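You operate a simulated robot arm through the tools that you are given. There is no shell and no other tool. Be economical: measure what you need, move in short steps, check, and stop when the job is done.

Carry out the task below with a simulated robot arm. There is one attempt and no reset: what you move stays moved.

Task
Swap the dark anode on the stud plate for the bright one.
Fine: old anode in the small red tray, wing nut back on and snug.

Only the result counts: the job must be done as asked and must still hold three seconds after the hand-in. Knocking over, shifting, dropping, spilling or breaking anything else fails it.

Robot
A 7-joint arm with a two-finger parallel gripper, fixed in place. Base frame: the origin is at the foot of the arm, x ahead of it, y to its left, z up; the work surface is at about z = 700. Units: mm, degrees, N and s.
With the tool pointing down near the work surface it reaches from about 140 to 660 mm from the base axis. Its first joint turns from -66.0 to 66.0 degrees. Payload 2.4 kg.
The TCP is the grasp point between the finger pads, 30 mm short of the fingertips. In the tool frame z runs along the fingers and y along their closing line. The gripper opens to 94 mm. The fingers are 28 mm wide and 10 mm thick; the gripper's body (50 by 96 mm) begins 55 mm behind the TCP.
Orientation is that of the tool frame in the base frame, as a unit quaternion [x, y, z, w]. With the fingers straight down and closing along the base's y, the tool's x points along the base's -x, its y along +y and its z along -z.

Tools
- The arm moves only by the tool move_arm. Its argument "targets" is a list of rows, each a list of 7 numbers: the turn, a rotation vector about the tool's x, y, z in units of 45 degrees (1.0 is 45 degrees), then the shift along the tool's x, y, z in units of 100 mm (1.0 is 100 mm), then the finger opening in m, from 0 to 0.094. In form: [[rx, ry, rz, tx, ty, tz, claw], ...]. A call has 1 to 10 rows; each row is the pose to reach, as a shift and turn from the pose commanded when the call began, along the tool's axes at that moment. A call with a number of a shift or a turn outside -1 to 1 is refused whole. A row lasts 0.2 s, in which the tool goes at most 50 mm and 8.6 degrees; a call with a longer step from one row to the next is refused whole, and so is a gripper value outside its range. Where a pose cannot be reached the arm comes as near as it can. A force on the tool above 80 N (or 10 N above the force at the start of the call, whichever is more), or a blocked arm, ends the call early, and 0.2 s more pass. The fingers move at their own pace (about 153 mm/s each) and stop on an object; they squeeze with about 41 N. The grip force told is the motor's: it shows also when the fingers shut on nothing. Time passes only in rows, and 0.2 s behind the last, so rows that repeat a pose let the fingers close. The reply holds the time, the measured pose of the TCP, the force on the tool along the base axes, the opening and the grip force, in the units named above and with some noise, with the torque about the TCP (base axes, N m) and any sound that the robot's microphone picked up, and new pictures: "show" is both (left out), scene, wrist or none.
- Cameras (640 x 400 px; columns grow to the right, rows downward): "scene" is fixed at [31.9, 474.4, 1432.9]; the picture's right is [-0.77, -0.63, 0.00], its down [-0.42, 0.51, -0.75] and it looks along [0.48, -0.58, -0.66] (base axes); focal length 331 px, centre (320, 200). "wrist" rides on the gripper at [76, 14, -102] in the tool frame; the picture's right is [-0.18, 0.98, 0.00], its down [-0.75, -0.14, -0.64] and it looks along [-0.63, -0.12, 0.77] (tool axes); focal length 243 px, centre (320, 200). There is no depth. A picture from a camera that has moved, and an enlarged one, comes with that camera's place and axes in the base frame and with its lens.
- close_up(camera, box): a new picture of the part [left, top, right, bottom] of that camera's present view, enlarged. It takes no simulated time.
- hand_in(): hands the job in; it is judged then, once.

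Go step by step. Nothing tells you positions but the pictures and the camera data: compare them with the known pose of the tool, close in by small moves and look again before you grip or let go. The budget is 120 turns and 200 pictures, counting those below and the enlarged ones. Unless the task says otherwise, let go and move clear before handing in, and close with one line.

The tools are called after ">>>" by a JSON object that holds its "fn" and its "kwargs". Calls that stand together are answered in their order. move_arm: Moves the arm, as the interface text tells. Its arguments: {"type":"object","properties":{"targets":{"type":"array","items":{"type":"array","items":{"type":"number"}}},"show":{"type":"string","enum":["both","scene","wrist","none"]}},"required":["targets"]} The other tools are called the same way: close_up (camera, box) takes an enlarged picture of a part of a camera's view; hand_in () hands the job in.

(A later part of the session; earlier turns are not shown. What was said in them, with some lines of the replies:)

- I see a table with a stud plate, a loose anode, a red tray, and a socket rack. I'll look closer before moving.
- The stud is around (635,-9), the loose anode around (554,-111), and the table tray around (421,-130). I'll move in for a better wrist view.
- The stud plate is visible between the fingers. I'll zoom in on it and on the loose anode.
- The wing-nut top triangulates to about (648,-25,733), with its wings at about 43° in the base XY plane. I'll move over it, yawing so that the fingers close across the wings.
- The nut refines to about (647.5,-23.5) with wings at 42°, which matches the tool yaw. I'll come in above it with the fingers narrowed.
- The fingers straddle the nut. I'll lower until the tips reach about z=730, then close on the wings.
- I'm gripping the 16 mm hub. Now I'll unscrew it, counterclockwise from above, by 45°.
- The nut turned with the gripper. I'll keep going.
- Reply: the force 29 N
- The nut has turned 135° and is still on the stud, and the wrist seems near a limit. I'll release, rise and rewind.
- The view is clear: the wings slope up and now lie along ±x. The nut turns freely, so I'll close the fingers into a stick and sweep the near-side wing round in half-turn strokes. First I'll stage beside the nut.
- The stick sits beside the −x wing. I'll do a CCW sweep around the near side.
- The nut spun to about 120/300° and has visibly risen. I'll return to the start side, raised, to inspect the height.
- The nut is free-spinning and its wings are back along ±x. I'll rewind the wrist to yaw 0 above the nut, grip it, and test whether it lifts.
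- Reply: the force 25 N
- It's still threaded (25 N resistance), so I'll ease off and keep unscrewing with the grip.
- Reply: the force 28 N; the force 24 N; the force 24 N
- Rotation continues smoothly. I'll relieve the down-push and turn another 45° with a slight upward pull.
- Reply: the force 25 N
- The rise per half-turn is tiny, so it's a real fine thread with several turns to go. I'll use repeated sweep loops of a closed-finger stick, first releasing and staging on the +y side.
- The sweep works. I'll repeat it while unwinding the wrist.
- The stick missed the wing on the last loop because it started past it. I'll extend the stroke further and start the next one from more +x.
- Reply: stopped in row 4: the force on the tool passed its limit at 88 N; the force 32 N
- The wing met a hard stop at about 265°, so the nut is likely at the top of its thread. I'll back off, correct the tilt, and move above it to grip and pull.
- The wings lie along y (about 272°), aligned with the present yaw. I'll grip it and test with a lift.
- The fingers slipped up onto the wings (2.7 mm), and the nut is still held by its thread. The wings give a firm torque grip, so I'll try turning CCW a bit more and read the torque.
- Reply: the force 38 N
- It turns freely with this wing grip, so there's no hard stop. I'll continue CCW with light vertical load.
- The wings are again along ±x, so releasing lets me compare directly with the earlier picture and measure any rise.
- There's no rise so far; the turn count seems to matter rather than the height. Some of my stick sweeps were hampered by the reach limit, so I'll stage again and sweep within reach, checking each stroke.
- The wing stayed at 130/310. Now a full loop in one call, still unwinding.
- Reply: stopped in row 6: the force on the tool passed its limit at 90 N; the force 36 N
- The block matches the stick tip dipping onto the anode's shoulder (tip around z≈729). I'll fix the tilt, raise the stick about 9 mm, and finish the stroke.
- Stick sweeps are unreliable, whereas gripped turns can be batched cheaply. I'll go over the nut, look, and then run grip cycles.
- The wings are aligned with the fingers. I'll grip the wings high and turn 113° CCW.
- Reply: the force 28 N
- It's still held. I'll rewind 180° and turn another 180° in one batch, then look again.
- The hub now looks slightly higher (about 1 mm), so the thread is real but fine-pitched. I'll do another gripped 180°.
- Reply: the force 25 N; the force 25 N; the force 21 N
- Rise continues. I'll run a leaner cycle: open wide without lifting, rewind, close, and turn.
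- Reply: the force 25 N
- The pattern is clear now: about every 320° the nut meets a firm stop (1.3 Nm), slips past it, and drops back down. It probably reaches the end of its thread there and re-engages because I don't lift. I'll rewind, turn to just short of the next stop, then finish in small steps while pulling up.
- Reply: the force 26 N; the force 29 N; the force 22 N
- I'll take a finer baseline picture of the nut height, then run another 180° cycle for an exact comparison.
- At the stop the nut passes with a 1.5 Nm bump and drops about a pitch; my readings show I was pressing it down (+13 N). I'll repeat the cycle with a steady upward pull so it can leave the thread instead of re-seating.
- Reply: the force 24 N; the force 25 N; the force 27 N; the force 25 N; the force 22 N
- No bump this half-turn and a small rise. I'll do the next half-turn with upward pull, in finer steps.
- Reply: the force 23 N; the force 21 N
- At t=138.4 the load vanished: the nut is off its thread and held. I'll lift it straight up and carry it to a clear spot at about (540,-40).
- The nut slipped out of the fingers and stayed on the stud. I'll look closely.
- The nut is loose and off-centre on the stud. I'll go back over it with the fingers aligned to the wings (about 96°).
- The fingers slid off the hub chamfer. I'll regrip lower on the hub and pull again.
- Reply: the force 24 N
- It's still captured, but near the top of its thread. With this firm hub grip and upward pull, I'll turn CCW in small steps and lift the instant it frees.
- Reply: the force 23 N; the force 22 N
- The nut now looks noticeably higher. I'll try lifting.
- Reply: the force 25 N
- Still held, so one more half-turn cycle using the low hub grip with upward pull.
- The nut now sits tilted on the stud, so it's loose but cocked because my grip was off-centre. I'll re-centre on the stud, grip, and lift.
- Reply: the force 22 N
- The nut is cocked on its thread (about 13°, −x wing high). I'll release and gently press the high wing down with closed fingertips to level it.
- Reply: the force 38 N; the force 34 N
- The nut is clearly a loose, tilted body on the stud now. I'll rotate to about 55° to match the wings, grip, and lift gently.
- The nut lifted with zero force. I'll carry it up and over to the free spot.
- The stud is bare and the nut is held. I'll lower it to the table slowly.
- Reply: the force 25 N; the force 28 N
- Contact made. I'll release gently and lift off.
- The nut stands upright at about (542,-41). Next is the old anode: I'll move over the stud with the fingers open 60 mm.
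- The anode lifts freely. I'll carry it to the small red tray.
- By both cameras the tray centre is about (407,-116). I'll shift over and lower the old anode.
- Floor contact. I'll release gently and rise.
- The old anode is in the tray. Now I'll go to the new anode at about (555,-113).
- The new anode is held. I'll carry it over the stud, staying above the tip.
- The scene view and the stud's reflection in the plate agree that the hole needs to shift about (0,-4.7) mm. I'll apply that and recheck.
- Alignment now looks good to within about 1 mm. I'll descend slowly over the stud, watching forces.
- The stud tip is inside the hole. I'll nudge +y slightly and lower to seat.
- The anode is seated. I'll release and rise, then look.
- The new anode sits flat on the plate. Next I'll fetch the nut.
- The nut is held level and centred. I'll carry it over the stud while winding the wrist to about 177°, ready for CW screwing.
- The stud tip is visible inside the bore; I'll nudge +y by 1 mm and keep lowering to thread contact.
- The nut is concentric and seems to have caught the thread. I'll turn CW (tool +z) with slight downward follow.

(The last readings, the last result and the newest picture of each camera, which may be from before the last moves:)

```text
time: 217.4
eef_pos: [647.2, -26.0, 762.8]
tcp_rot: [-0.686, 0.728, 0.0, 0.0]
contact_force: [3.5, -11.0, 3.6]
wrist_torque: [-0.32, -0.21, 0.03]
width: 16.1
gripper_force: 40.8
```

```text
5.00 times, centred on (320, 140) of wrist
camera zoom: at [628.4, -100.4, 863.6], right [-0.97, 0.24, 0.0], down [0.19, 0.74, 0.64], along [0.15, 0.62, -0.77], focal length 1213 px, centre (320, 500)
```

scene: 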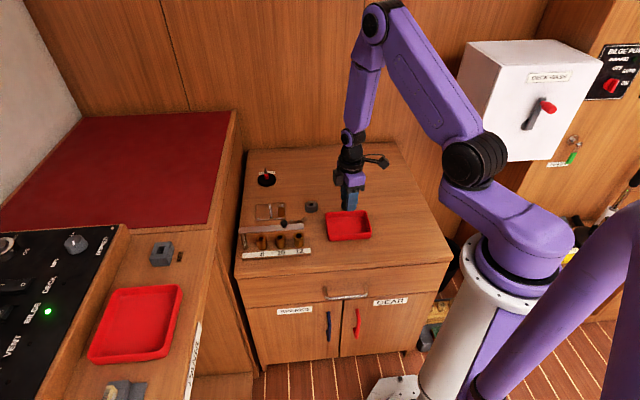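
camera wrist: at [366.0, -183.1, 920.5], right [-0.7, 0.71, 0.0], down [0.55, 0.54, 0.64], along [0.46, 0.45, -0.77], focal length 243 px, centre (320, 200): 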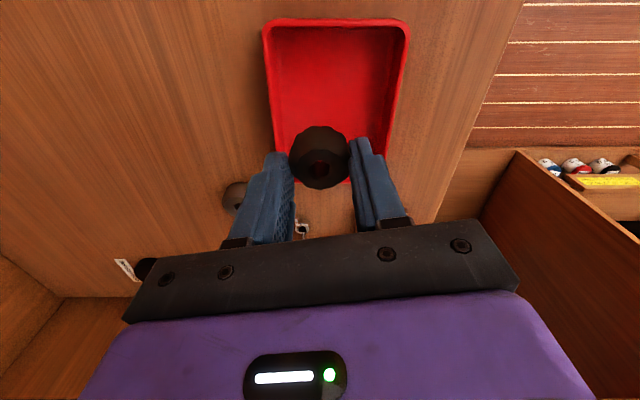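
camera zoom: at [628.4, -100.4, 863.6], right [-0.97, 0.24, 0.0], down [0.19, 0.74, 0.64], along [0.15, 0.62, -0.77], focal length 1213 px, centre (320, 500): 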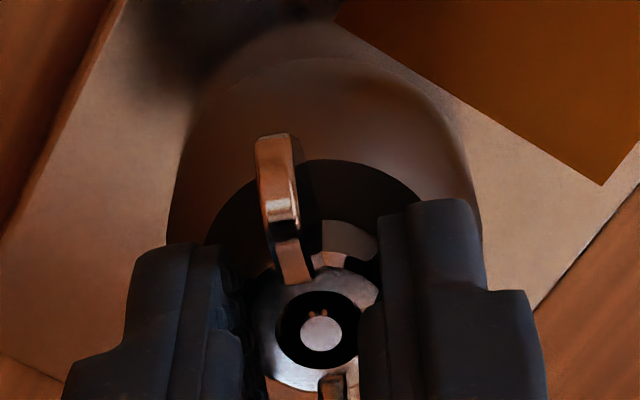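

>>> {"fn": "move_arm", "kwargs": {"targets": [[0, 0, 0.17, 0, 0, 0, 0.0], [0, 0, 0.34, 0, 0, 0.001, 0.0], [0, 0, 0.51, 0, 0, 0.001, 0.0], [0, 0, 0.68, 0, 0, 0.002, 0.0], [0, 0, 0.85, 0, 0, 0.002, 0.0], [0, 0, 1.0, 0, 0, 0.002, 0.0]], "show": "none"}}

>>> {"fn": "move_arm", "kwargs": {"targets": [[0, 0, 0.17, 0, 0, 0, 0.0], [0, 0, 0.34, 0, 0, 0.001, 0.0], [0, 0, 0.51, 0, 0, 0.001, 0.0], [0, 0, 0.68, 0, 0, 0.002, 0.0], [0, 0, 0.85, 0, 0, 0.002, 0.0], [0, 0, 1.0, 0, 0, 0.002, 0.0]], "show": "none"}}

>>> {"fn": "move_arm", "kwargs": {"targets": [[0, 0, 0.17, 0, 0, 0, 0.0], [0, 0, 0.34, 0, 0, 0.001, 0.0], [0, 0, 0.51, 0, 0, 0.001, 0.0], [0, 0, 0.68, 0, 0, 0.002, 0.0], [0, 0, 0.85, 0, 0, 0.002, 0.0], [0, 0, 1.0, 0, 0, 0.002, 0.0]], "show": "none"}}

>>> {"fn": "close_up", "kwargs": {"camera": "scene", "box": [256, 190, 286, 214]}}

```text
time: 218.8
eef_pos: [647.0, -25.1, 761.2]
tcp_rot: [-0.355, 0.935, 0.0, -0.002]
contact_force: [-7.0, -9.4, 8.7]
wrist_torque: [-0.1, -0.05, -0.01]
width: 16.1
gripper_force: 40.5
```

```text
time: 220.2
eef_pos: [646.2, -24.2, 761.6]
tcp_rot: [0.03, 1.0, -0.001, -0.002]
contact_force: [-14.5, -7.8, 3.4]
wrist_torque: [-0.15, 0.23, 0.0]
width: 16.0
gripper_force: 40.5
```

```text
time: 221.6
eef_pos: [647.2, -24.9, 761.0]
tcp_rot: [0.409, 0.912, -0.002, -0.002]
contact_force: [-9.9, -1.9, -9.7]
wrist_torque: [0.2, 0.35, -0.03]
width: 16.2
gripper_force: 41.1
```

```text
16.00 times, centred on (271, 202) of scene
camera zoom: at [31.9, 474.3, 1433.0], right [-0.77, -0.63, 0.0], down [-0.42, 0.51, -0.75], along [0.48, -0.58, -0.66], focal length 5296 px, centre (1104, 168)
```

zoom: 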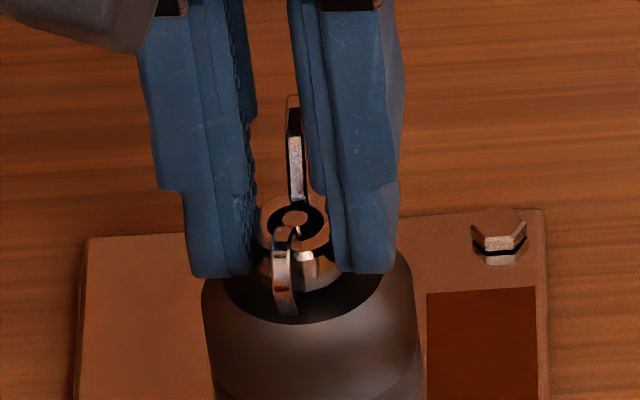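

>>> {"fn": "move_arm", "kwargs": {"targets": [[0, 0, 0.17, 0, 0, 0.003, 0.0], [0, 0, 0.34, 0, 0, 0.004, 0.0], [0, 0, 0.51, 0, 0, 0.005, 0.0], [0, 0, 0.68, 0, 0, 0.006, 0.0], [0, 0, 0.85, 0, 0, 0.007, 0.0], [0, 0, 1.0, 0, 0, 0.007, 0.0]], "show": "none"}}

>>> {"fn": "move_arm", "kwargs": {"targets": [[0, 0, 0.17, 0, 0, 0.001, 0.0], [0, 0, 0.34, 0, 0, 0.002, 0.0], [0, 0, 0.5, 0, 0, 0.002, 0.0]], "show": "none"}}

>>> {"fn": "move_arm", "kwargs": {"targets": [[0, 0, 0.17, 0, 0, 0.001, 0.0], [0, 0, 0.34, 0, 0, 0.002, 0.0], [0, 0, 0.5, 0, 0, 0.002, 0.0]], "show": "none"}}

>>> {"fn": "close_up", "kwargs": {"camera": "scene", "box": [256, 190, 286, 214]}}

```text
time: 223.0
eef_pos: [648.3, -24.0, 759.8]
tcp_rot: [0.727, 0.687, -0.001, -0.001]
contact_force: [-15.7, 3.1, 6.7]
wrist_torque: [0.7, 0.39, 0.02]
width: 16.2
gripper_force: 41.0
```

```text
time: 223.8
eef_pos: [647.0, -25.9, 760.7]
tcp_rot: [0.847, 0.532, -0.001, -0.001]
contact_force: [-14.3, 4.9, 12.8]
wrist_torque: [0.64, 0.09, -0.01]
width: 16.2
gripper_force: 40.7
```

```text
time: 224.6
eef_pos: [646.9, -24.1, 760.3]
tcp_rot: [0.934, 0.356, -0.001, 0.0]
contact_force: [-7.9, 7.0, 12.3]
wrist_torque: [0.29, 0.21, -0.02]
width: 16.2
gripper_force: 40.5
```

```text
16.00 times, centred on (271, 202) of scene
camera zoom: at [31.5, 474.5, 1432.9], right [-0.77, -0.63, 0.0], down [-0.42, 0.51, -0.75], along [0.48, -0.58, -0.66], focal length 5296 px, centre (1104, 168)
```

zoom: 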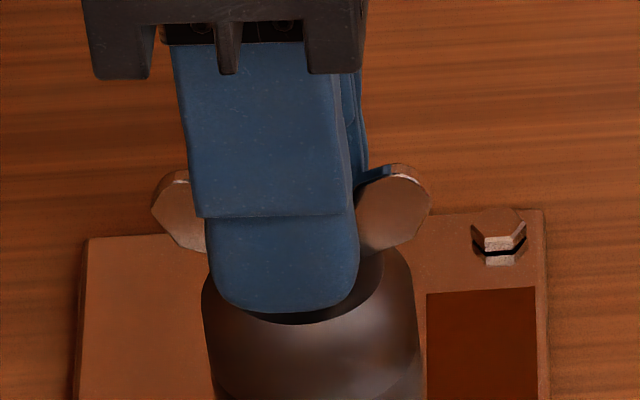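

>>> {"fn": "move_arm", "kwargs": {"targets": [[0, 0, 0.17, 0, 0, 0, 0.0], [0, 0, 0.34, 0, 0, 0, 0.0], [0, 0, 0.5, 0, 0, 0, 0.0]], "show": "none"}}

>>> {"fn": "move_arm", "kwargs": {"targets": [[0, 0, 0.17, 0, 0, 0, 0.0], [0, 0, 0.34, 0, 0, 0, 0.0]], "show": "none"}}

>>> {"fn": "close_up", "kwargs": {"camera": "wrist", "box": [280, 100, 360, 180]}}

```text
time: 225.4
eef_pos: [647.0, -24.8, 759.4]
tcp_rot: [0.986, 0.166, 0.0, 0.002]
contact_force: [-6.8, 7.5, 10.8]
wrist_torque: [0.24, 0.21, 0.01]
width: 16.2
gripper_force: 41.4
```

```text
time: 226.0
eef_pos: [647.7, -24.7, 760.5]
tcp_rot: [0.999, 0.034, -0.001, 0.0]
contact_force: [-4.2, 8.0, 11.6]
wrist_torque: [0.25, 0.12, 0.04]
width: 16.0
gripper_force: 40.7
```

```text
5.00 times, centred on (320, 140) of wrist
camera zoom: at [724.8, -33.4, 862.0], right [-0.12, -0.99, 0.0], down [-0.76, 0.09, 0.64], along [-0.64, 0.07, -0.77], focal length 1213 px, centre (320, 500)
```

zoom: 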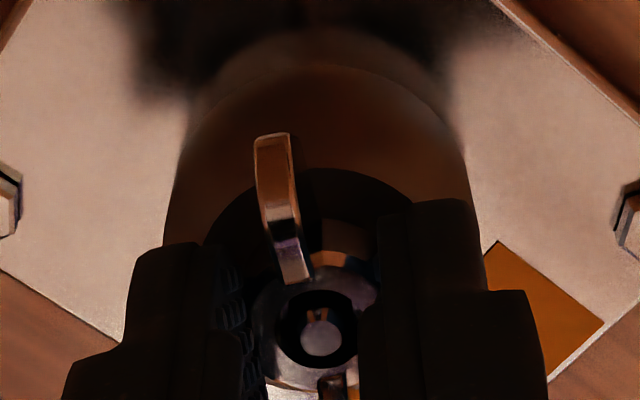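

No tightening torque yet. I'll open, look at the nut, rewind 180°, and continue CW.

>>> {"fn": "move_arm", "kwargs": {"targets": [[0, 0, 0, 0, 0, 0, 0.035], [0, 0, 0, 0, 0, -0.02, 0.07], [0, 0, -0.1, 0, 0, -0.02, 0.07], [0, 0, -0.28, 0, 0, -0.02, 0.07], [0, 0, -0.46, 0, 0, -0.02, 0.07], [0, 0, -0.64, 0, 0, -0.02, 0.07], [0, 0, -0.82, 0, 0, -0.02, 0.07], [0, 0, -1.0, 0, 0, -0.02, 0.07]], "show": "none"}}

>>> {"fn": "close_up", "kwargs": {"camera": "scene", "box": [256, 190, 286, 214]}}

>>> {"fn": "move_arm", "kwargs": {"targets": [[0, 0, -0.18, 0, 0, 0, 0.07], [0, 0, -0.36, 0, 0, 0, 0.07], [0, 0, -0.54, 0, 0, 0, 0.07], [0, 0, -0.72, 0, 0, 0, 0.07], [0, 0, -0.88, 0, 0, 0, 0.07], [0, 0, -1.0, 0, 0, 0, 0.07]], "show": "none"}}

>>> {"fn": "move_arm", "kwargs": {"targets": [[0, 0, -0.18, 0, 0, 0, 0.07], [0, 0, -0.36, 0, 0, 0, 0.07], [0, 0, -0.54, 0, 0, 0, 0.07], [0, 0, -0.72, 0, 0, 0, 0.07], [0, 0, -0.88, 0, 0, 0, 0.07], [0, 0, -1.0, 0, 0, 0, 0.07]], "show": "none"}}

>>> {"fn": "move_arm", "kwargs": {"targets": [[0, 0, -0.18, 0, 0, 0, 0.07], [0, 0, -0.36, 0, 0, 0, 0.07], [0, 0, -0.54, 0, 0, 0, 0.07], [0, 0, -0.72, 0, 0, 0, 0.07], [0, 0, -0.88, 0, 0, 0, 0.07], [0, 0, -1.0, 0, 0, 0, 0.07], [0, 0, -1.0, 0, 0, 0.02, 0.03], [0, 0, -1.0, 0, 0, 0.02, 0.0], [0, 0, -1.0, 0, 0, 0.02, 0.0]], "show": "none"}}

>>> {"fn": "move_arm", "kwargs": {"targets": [[0, 0, 0.17, 0, 0, 0, 0.0], [0, 0, 0.34, 0, 0, 0.001, 0.0], [0, 0, 0.5, 0, 0, 0.001, 0.0]], "show": "none"}}

>>> {"fn": "move_arm", "kwargs": {"targets": [[0, 0, 0.17, 0, 0, 0, 0.0], [0, 0, 0.34, 0, 0, 0.001, 0.0], [0, 0, 0.5, 0, 0, 0.001, 0.0]], "show": "none"}}

```text
time: 227.8
eef_pos: [648.2, -26.1, 761.9]
tcp_rot: [0.909, 0.416, 0.0, 0.0]
contact_force: [-0.3, 0.2, 0.0]
wrist_torque: [-0.04, 0.01, -0.04]
width: 69.9
gripper_force: 0.0
```

```text
16.00 times, centred on (271, 202) of scene
camera zoom: at [31.9, 474.4, 1432.9], right [-0.77, -0.63, 0.0], down [-0.42, 0.51, -0.75], along [0.48, -0.58, -0.66], focal length 5296 px, centre (1104, 168)
```

zoom: 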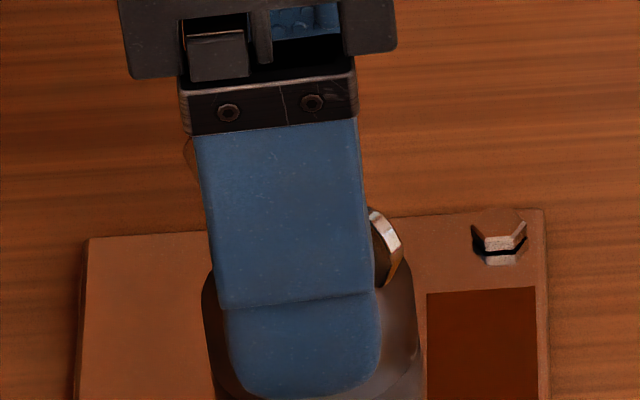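

```text
time: 229.2
eef_pos: [647.3, -25.6, 762.0]
tcp_rot: [0.681, 0.732, -0.002, 0.001]
contact_force: [-0.4, -1.1, -0.3]
wrist_torque: [0.01, 0.02, 0.02]
width: 69.8
gripper_force: 0.1
```

```text
time: 230.6
eef_pos: [646.2, -25.0, 760.2]
tcp_rot: [0.349, 0.937, -0.001, 0.0]
contact_force: [0.2, -0.6, 0.1]
wrist_torque: [-0.03, 0.01, -0.01]
width: 70.1
gripper_force: 0.2
```

```text
time: 232.6
eef_pos: [648.7, -24.8, 759.9]
tcp_rot: [-0.035, 0.999, -0.001, -0.002]
contact_force: [0.6, -1.0, 2.5]
wrist_torque: [0.04, 0.0, 0.01]
width: 16.0
gripper_force: 41.3
```

```text
time: 233.4
eef_pos: [647.6, -24.7, 760.4]
tcp_rot: [0.162, 0.987, -0.001, 0.001]
contact_force: [-1.0, -2.5, 8.6]
wrist_torque: [0.03, 0.29, 0.01]
width: 16.2
gripper_force: 40.9
```

```text
time: 234.2
eef_pos: [648.3, -23.8, 760.2]
tcp_rot: [0.352, 0.936, -0.001, -0.001]
contact_force: [-3.6, -3.8, 15.3]
wrist_torque: [0.04, 0.2, 0.02]
width: 16.0
gripper_force: 41.1
```

>>> {"fn": "move_arm", "kwargs": {"targets": [[0, 0, 0.17, 0, 0, -0.005, 0.0], [0, 0, 0.34, 0, 0, -0.006, 0.0], [0, 0, 0.5, 0, 0, -0.006, 0.0]], "show": "none"}}

>>> {"fn": "move_arm", "kwargs": {"targets": [[0, 0, 0.17, 0, 0, 0, 0.0], [0, 0, 0.34, 0, 0, 0, 0.0], [0, 0, 0.5, 0, 0, 0, 0.0]], "show": "none"}}

>>> {"fn": "move_arm", "kwargs": {"targets": [[0, 0, 0.17, 0, 0, 0, 0.0], [0, 0, 0.34, 0, 0, 0, 0.0], [0, 0, 0.5, 0, 0, 0, 0.0]], "show": "none"}}

>>> {"fn": "move_arm", "kwargs": {"targets": [[0, 0, 0.17, 0, 0, 0, 0.0], [0, 0, 0.34, 0, 0, 0, 0.0], [0, 0, 0.5, 0, 0, 0, 0.0]], "show": "none"}}

>>> {"fn": "close_up", "kwargs": {"camera": "scene", "box": [256, 190, 286, 214]}}

```text
time: 235.0
eef_pos: [647.4, -25.6, 760.6]
tcp_rot: [0.528, 0.849, -0.001, 0.0]
contact_force: [-0.5, -5.5, 8.4]
wrist_torque: [0.08, 0.08, -0.01]
width: 16.2
gripper_force: 40.7
```

```text
time: 235.8
eef_pos: [646.0, -25.3, 760.6]
tcp_rot: [0.683, 0.731, -0.001, 0.0]
contact_force: [5.0, -6.5, -2.9]
wrist_torque: [0.19, -0.2, -0.01]
width: 16.1
gripper_force: 40.4
```

```text
time: 236.6
eef_pos: [646.4, -25.7, 760.2]
tcp_rot: [0.813, 0.583, -0.001, -0.001]
contact_force: [4.6, -5.5, -9.4]
wrist_torque: [0.28, -0.35, 0.01]
width: 16.3
gripper_force: 41.2
```

```text
time: 237.4
eef_pos: [646.8, -24.5, 758.3]
tcp_rot: [0.91, 0.414, -0.002, -0.001]
contact_force: [-1.9, -5.5, -8.3]
wrist_torque: [0.23, -0.41, 0.09]
width: 16.1
gripper_force: 40.7
```

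```text
16.00 times, centred on (271, 202) of scene
camera zoom: at [32.0, 474.2, 1433.0], right [-0.77, -0.63, 0.0], down [-0.42, 0.51, -0.75], along [0.48, -0.58, -0.66], focal length 5296 px, centre (1104, 168)
```

zoom: 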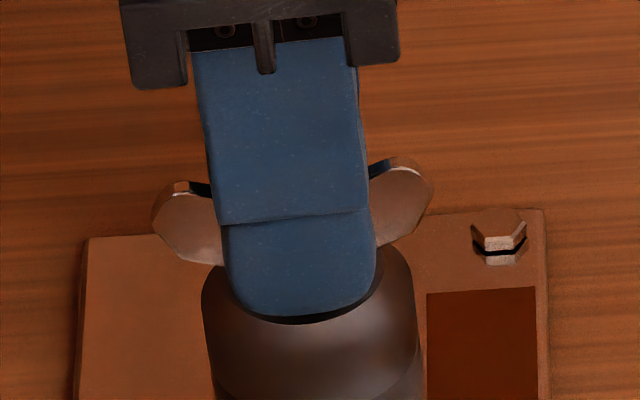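

>>> {"fn": "move_arm", "kwargs": {"targets": [[0, 0, 0.17, 0, 0, 0, 0.0], [0, 0, 0.34, 0, 0, 0, 0.0], [0, 0, 0.5, 0, 0, 0, 0.0]], "show": "none"}}

>>> {"fn": "move_arm", "kwargs": {"targets": [[0, 0, 0.17, 0, 0, 0, 0.0], [0, 0, 0.34, 0, 0, 0, 0.0], [0, 0, 0.48, 0, 0, 0, 0.0]], "show": "none"}}

>>> {"fn": "move_arm", "kwargs": {"targets": [[0, 0, 0, 0, 0, 0, 0.035], [0, 0, 0, 0, 0, 0, 0.07], [0, 0, 0, 0, 0, -0.25, 0.07], [0, 0, 0, 0, 0, -0.4, 0.07], [0, 0, 0, 0, 0, -0.4, 0.07]], "show": "none"}}

>>> {"fn": "close_up", "kwargs": {"camera": "scene", "box": [256, 190, 286, 214]}}

>>> {"fn": "close_up", "kwargs": {"camera": "wrist", "box": [240, 50, 400, 190]}}

```text
time: 238.2
eef_pos: [648.0, -23.4, 760.2]
tcp_rot: [0.974, 0.228, -0.001, 0.0]
contact_force: [3.0, -1.0, -6.5]
wrist_torque: [0.0, -0.01, 0.26]
width: 18.2
gripper_force: 41.2
```

```text
time: 239.0
eef_pos: [648.1, -23.7, 761.3]
tcp_rot: [0.999, 0.048, 0.0, 0.001]
contact_force: [1.6, 0.4, -0.4]
wrist_torque: [-0.16, 0.04, 2.71]
width: 26.8
gripper_force: 41.2
```

```text
time: 240.2
eef_pos: [649.3, -25.1, 801.6]
tcp_rot: [0.999, 0.043, -0.002, 0.001]
contact_force: [-0.2, 0.0, -0.2]
wrist_torque: [-0.04, -0.02, 0.01]
width: 69.9
gripper_force: 0.0
```

```text
16.00 times, centred on (271, 202) of scene
camera zoom: at [31.9, 474.4, 1432.9], right [-0.77, -0.63, 0.0], down [-0.42, 0.51, -0.75], along [0.48, -0.58, -0.66], focal length 5296 px, centre (1104, 168)
```

zoom: 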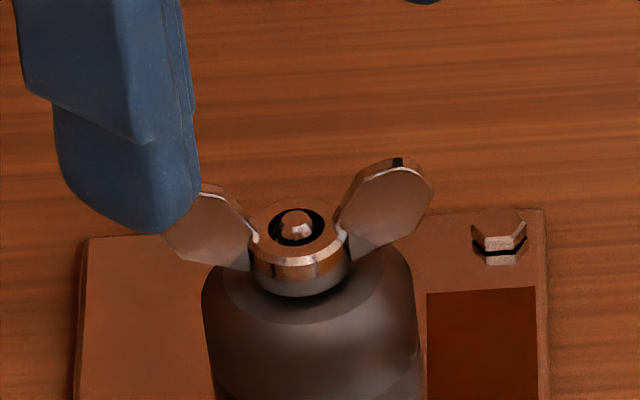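

```text
2.86 times, centred on (320, 120) of wrist
camera zoom: at [724.9, -32.6, 902.0], right [-0.1, -0.99, 0.0], down [-0.76, 0.08, 0.64], along [-0.64, 0.06, -0.77], focal length 693 px, centre (320, 429)
```

zoom: 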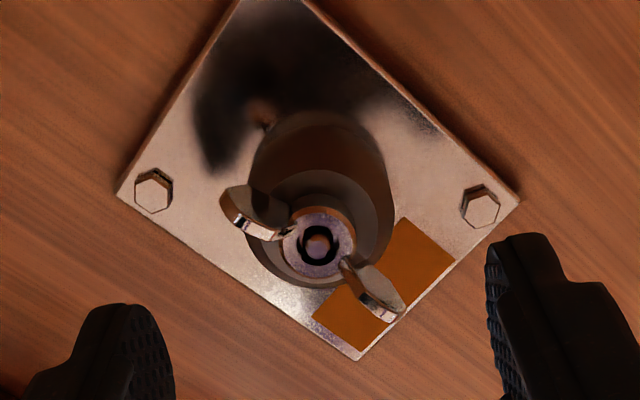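

The nut hit a firm stop at 2.7 Nm CW and sits flat on the new anode, so it's snug. I'll move the arm clear and take a final look.

>>> {"fn": "move_arm", "kwargs": {"targets": [[0, 0, 0, 0, 0, -0.25, 0.07], [0, 0, 0, 0, 0, -0.5, 0.07], [0, 0, 0, -0.4, 0, -0.7, 0.07], [0, 0, 0, -0.8, 0, -0.8, 0.07], [0, 0, 0, -1.0, 0, -0.9, 0.07], [0, 0, 0, -1.0, 0, -0.9, 0.07]], "show": "scene"}}

>>> {"fn": "close_up", "kwargs": {"camera": "scene", "box": [230, 160, 390, 270]}}

>>> {"fn": "close_up", "kwargs": {"camera": "scene", "box": [256, 190, 286, 214]}}

```text
time: 241.6
eef_pos: [547.5, -33.5, 890.0]
tcp_rot: [0.999, 0.043, -0.001, 0.001]
contact_force: [-0.2, -0.2, 0.2]
wrist_torque: [0.01, -0.01, 0.01]
width: 69.9
gripper_force: 0.1
```

scene: 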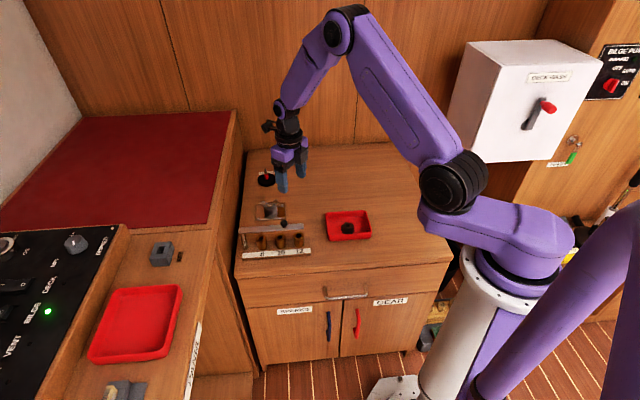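

```text
3.64 times, centred on (310, 215) of scene
camera zoom: at [31.9, 474.4, 1432.9], right [-0.77, -0.63, 0.0], down [-0.42, 0.51, -0.75], along [0.48, -0.58, -0.66], focal length 1204 px, centre (356, 146)
```

zoom: 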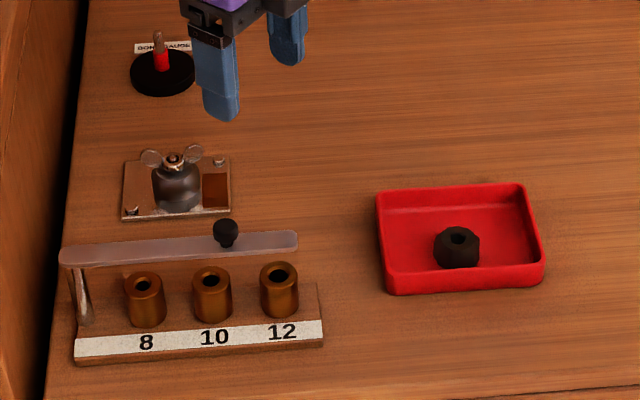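

```text
16.00 times, centred on (271, 202) of scene
camera zoom: at [31.9, 474.4, 1432.9], right [-0.77, -0.63, 0.0], down [-0.42, 0.51, -0.75], along [0.48, -0.58, -0.66], focal length 5296 px, centre (1104, 168)
```

zoom: 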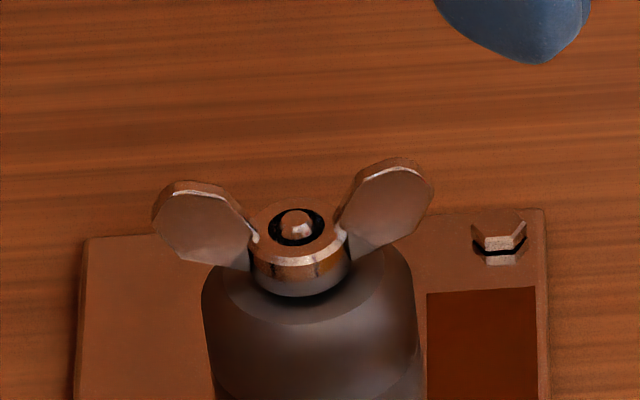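

The new anode is on the stud with the nut flat and snug, the old one is in the small red tray, nothing else has been disturbed, and the arm is clear. I'll hand in.

>>> {"fn": "hand_in", "kwargs": {}}

```text
The job is handed in.
```

The bright anode is on the stud plate, the wing nut is back on and tightened until it stopped hard (about 2.7 Nm), and the old dark anode is in the small red tray.
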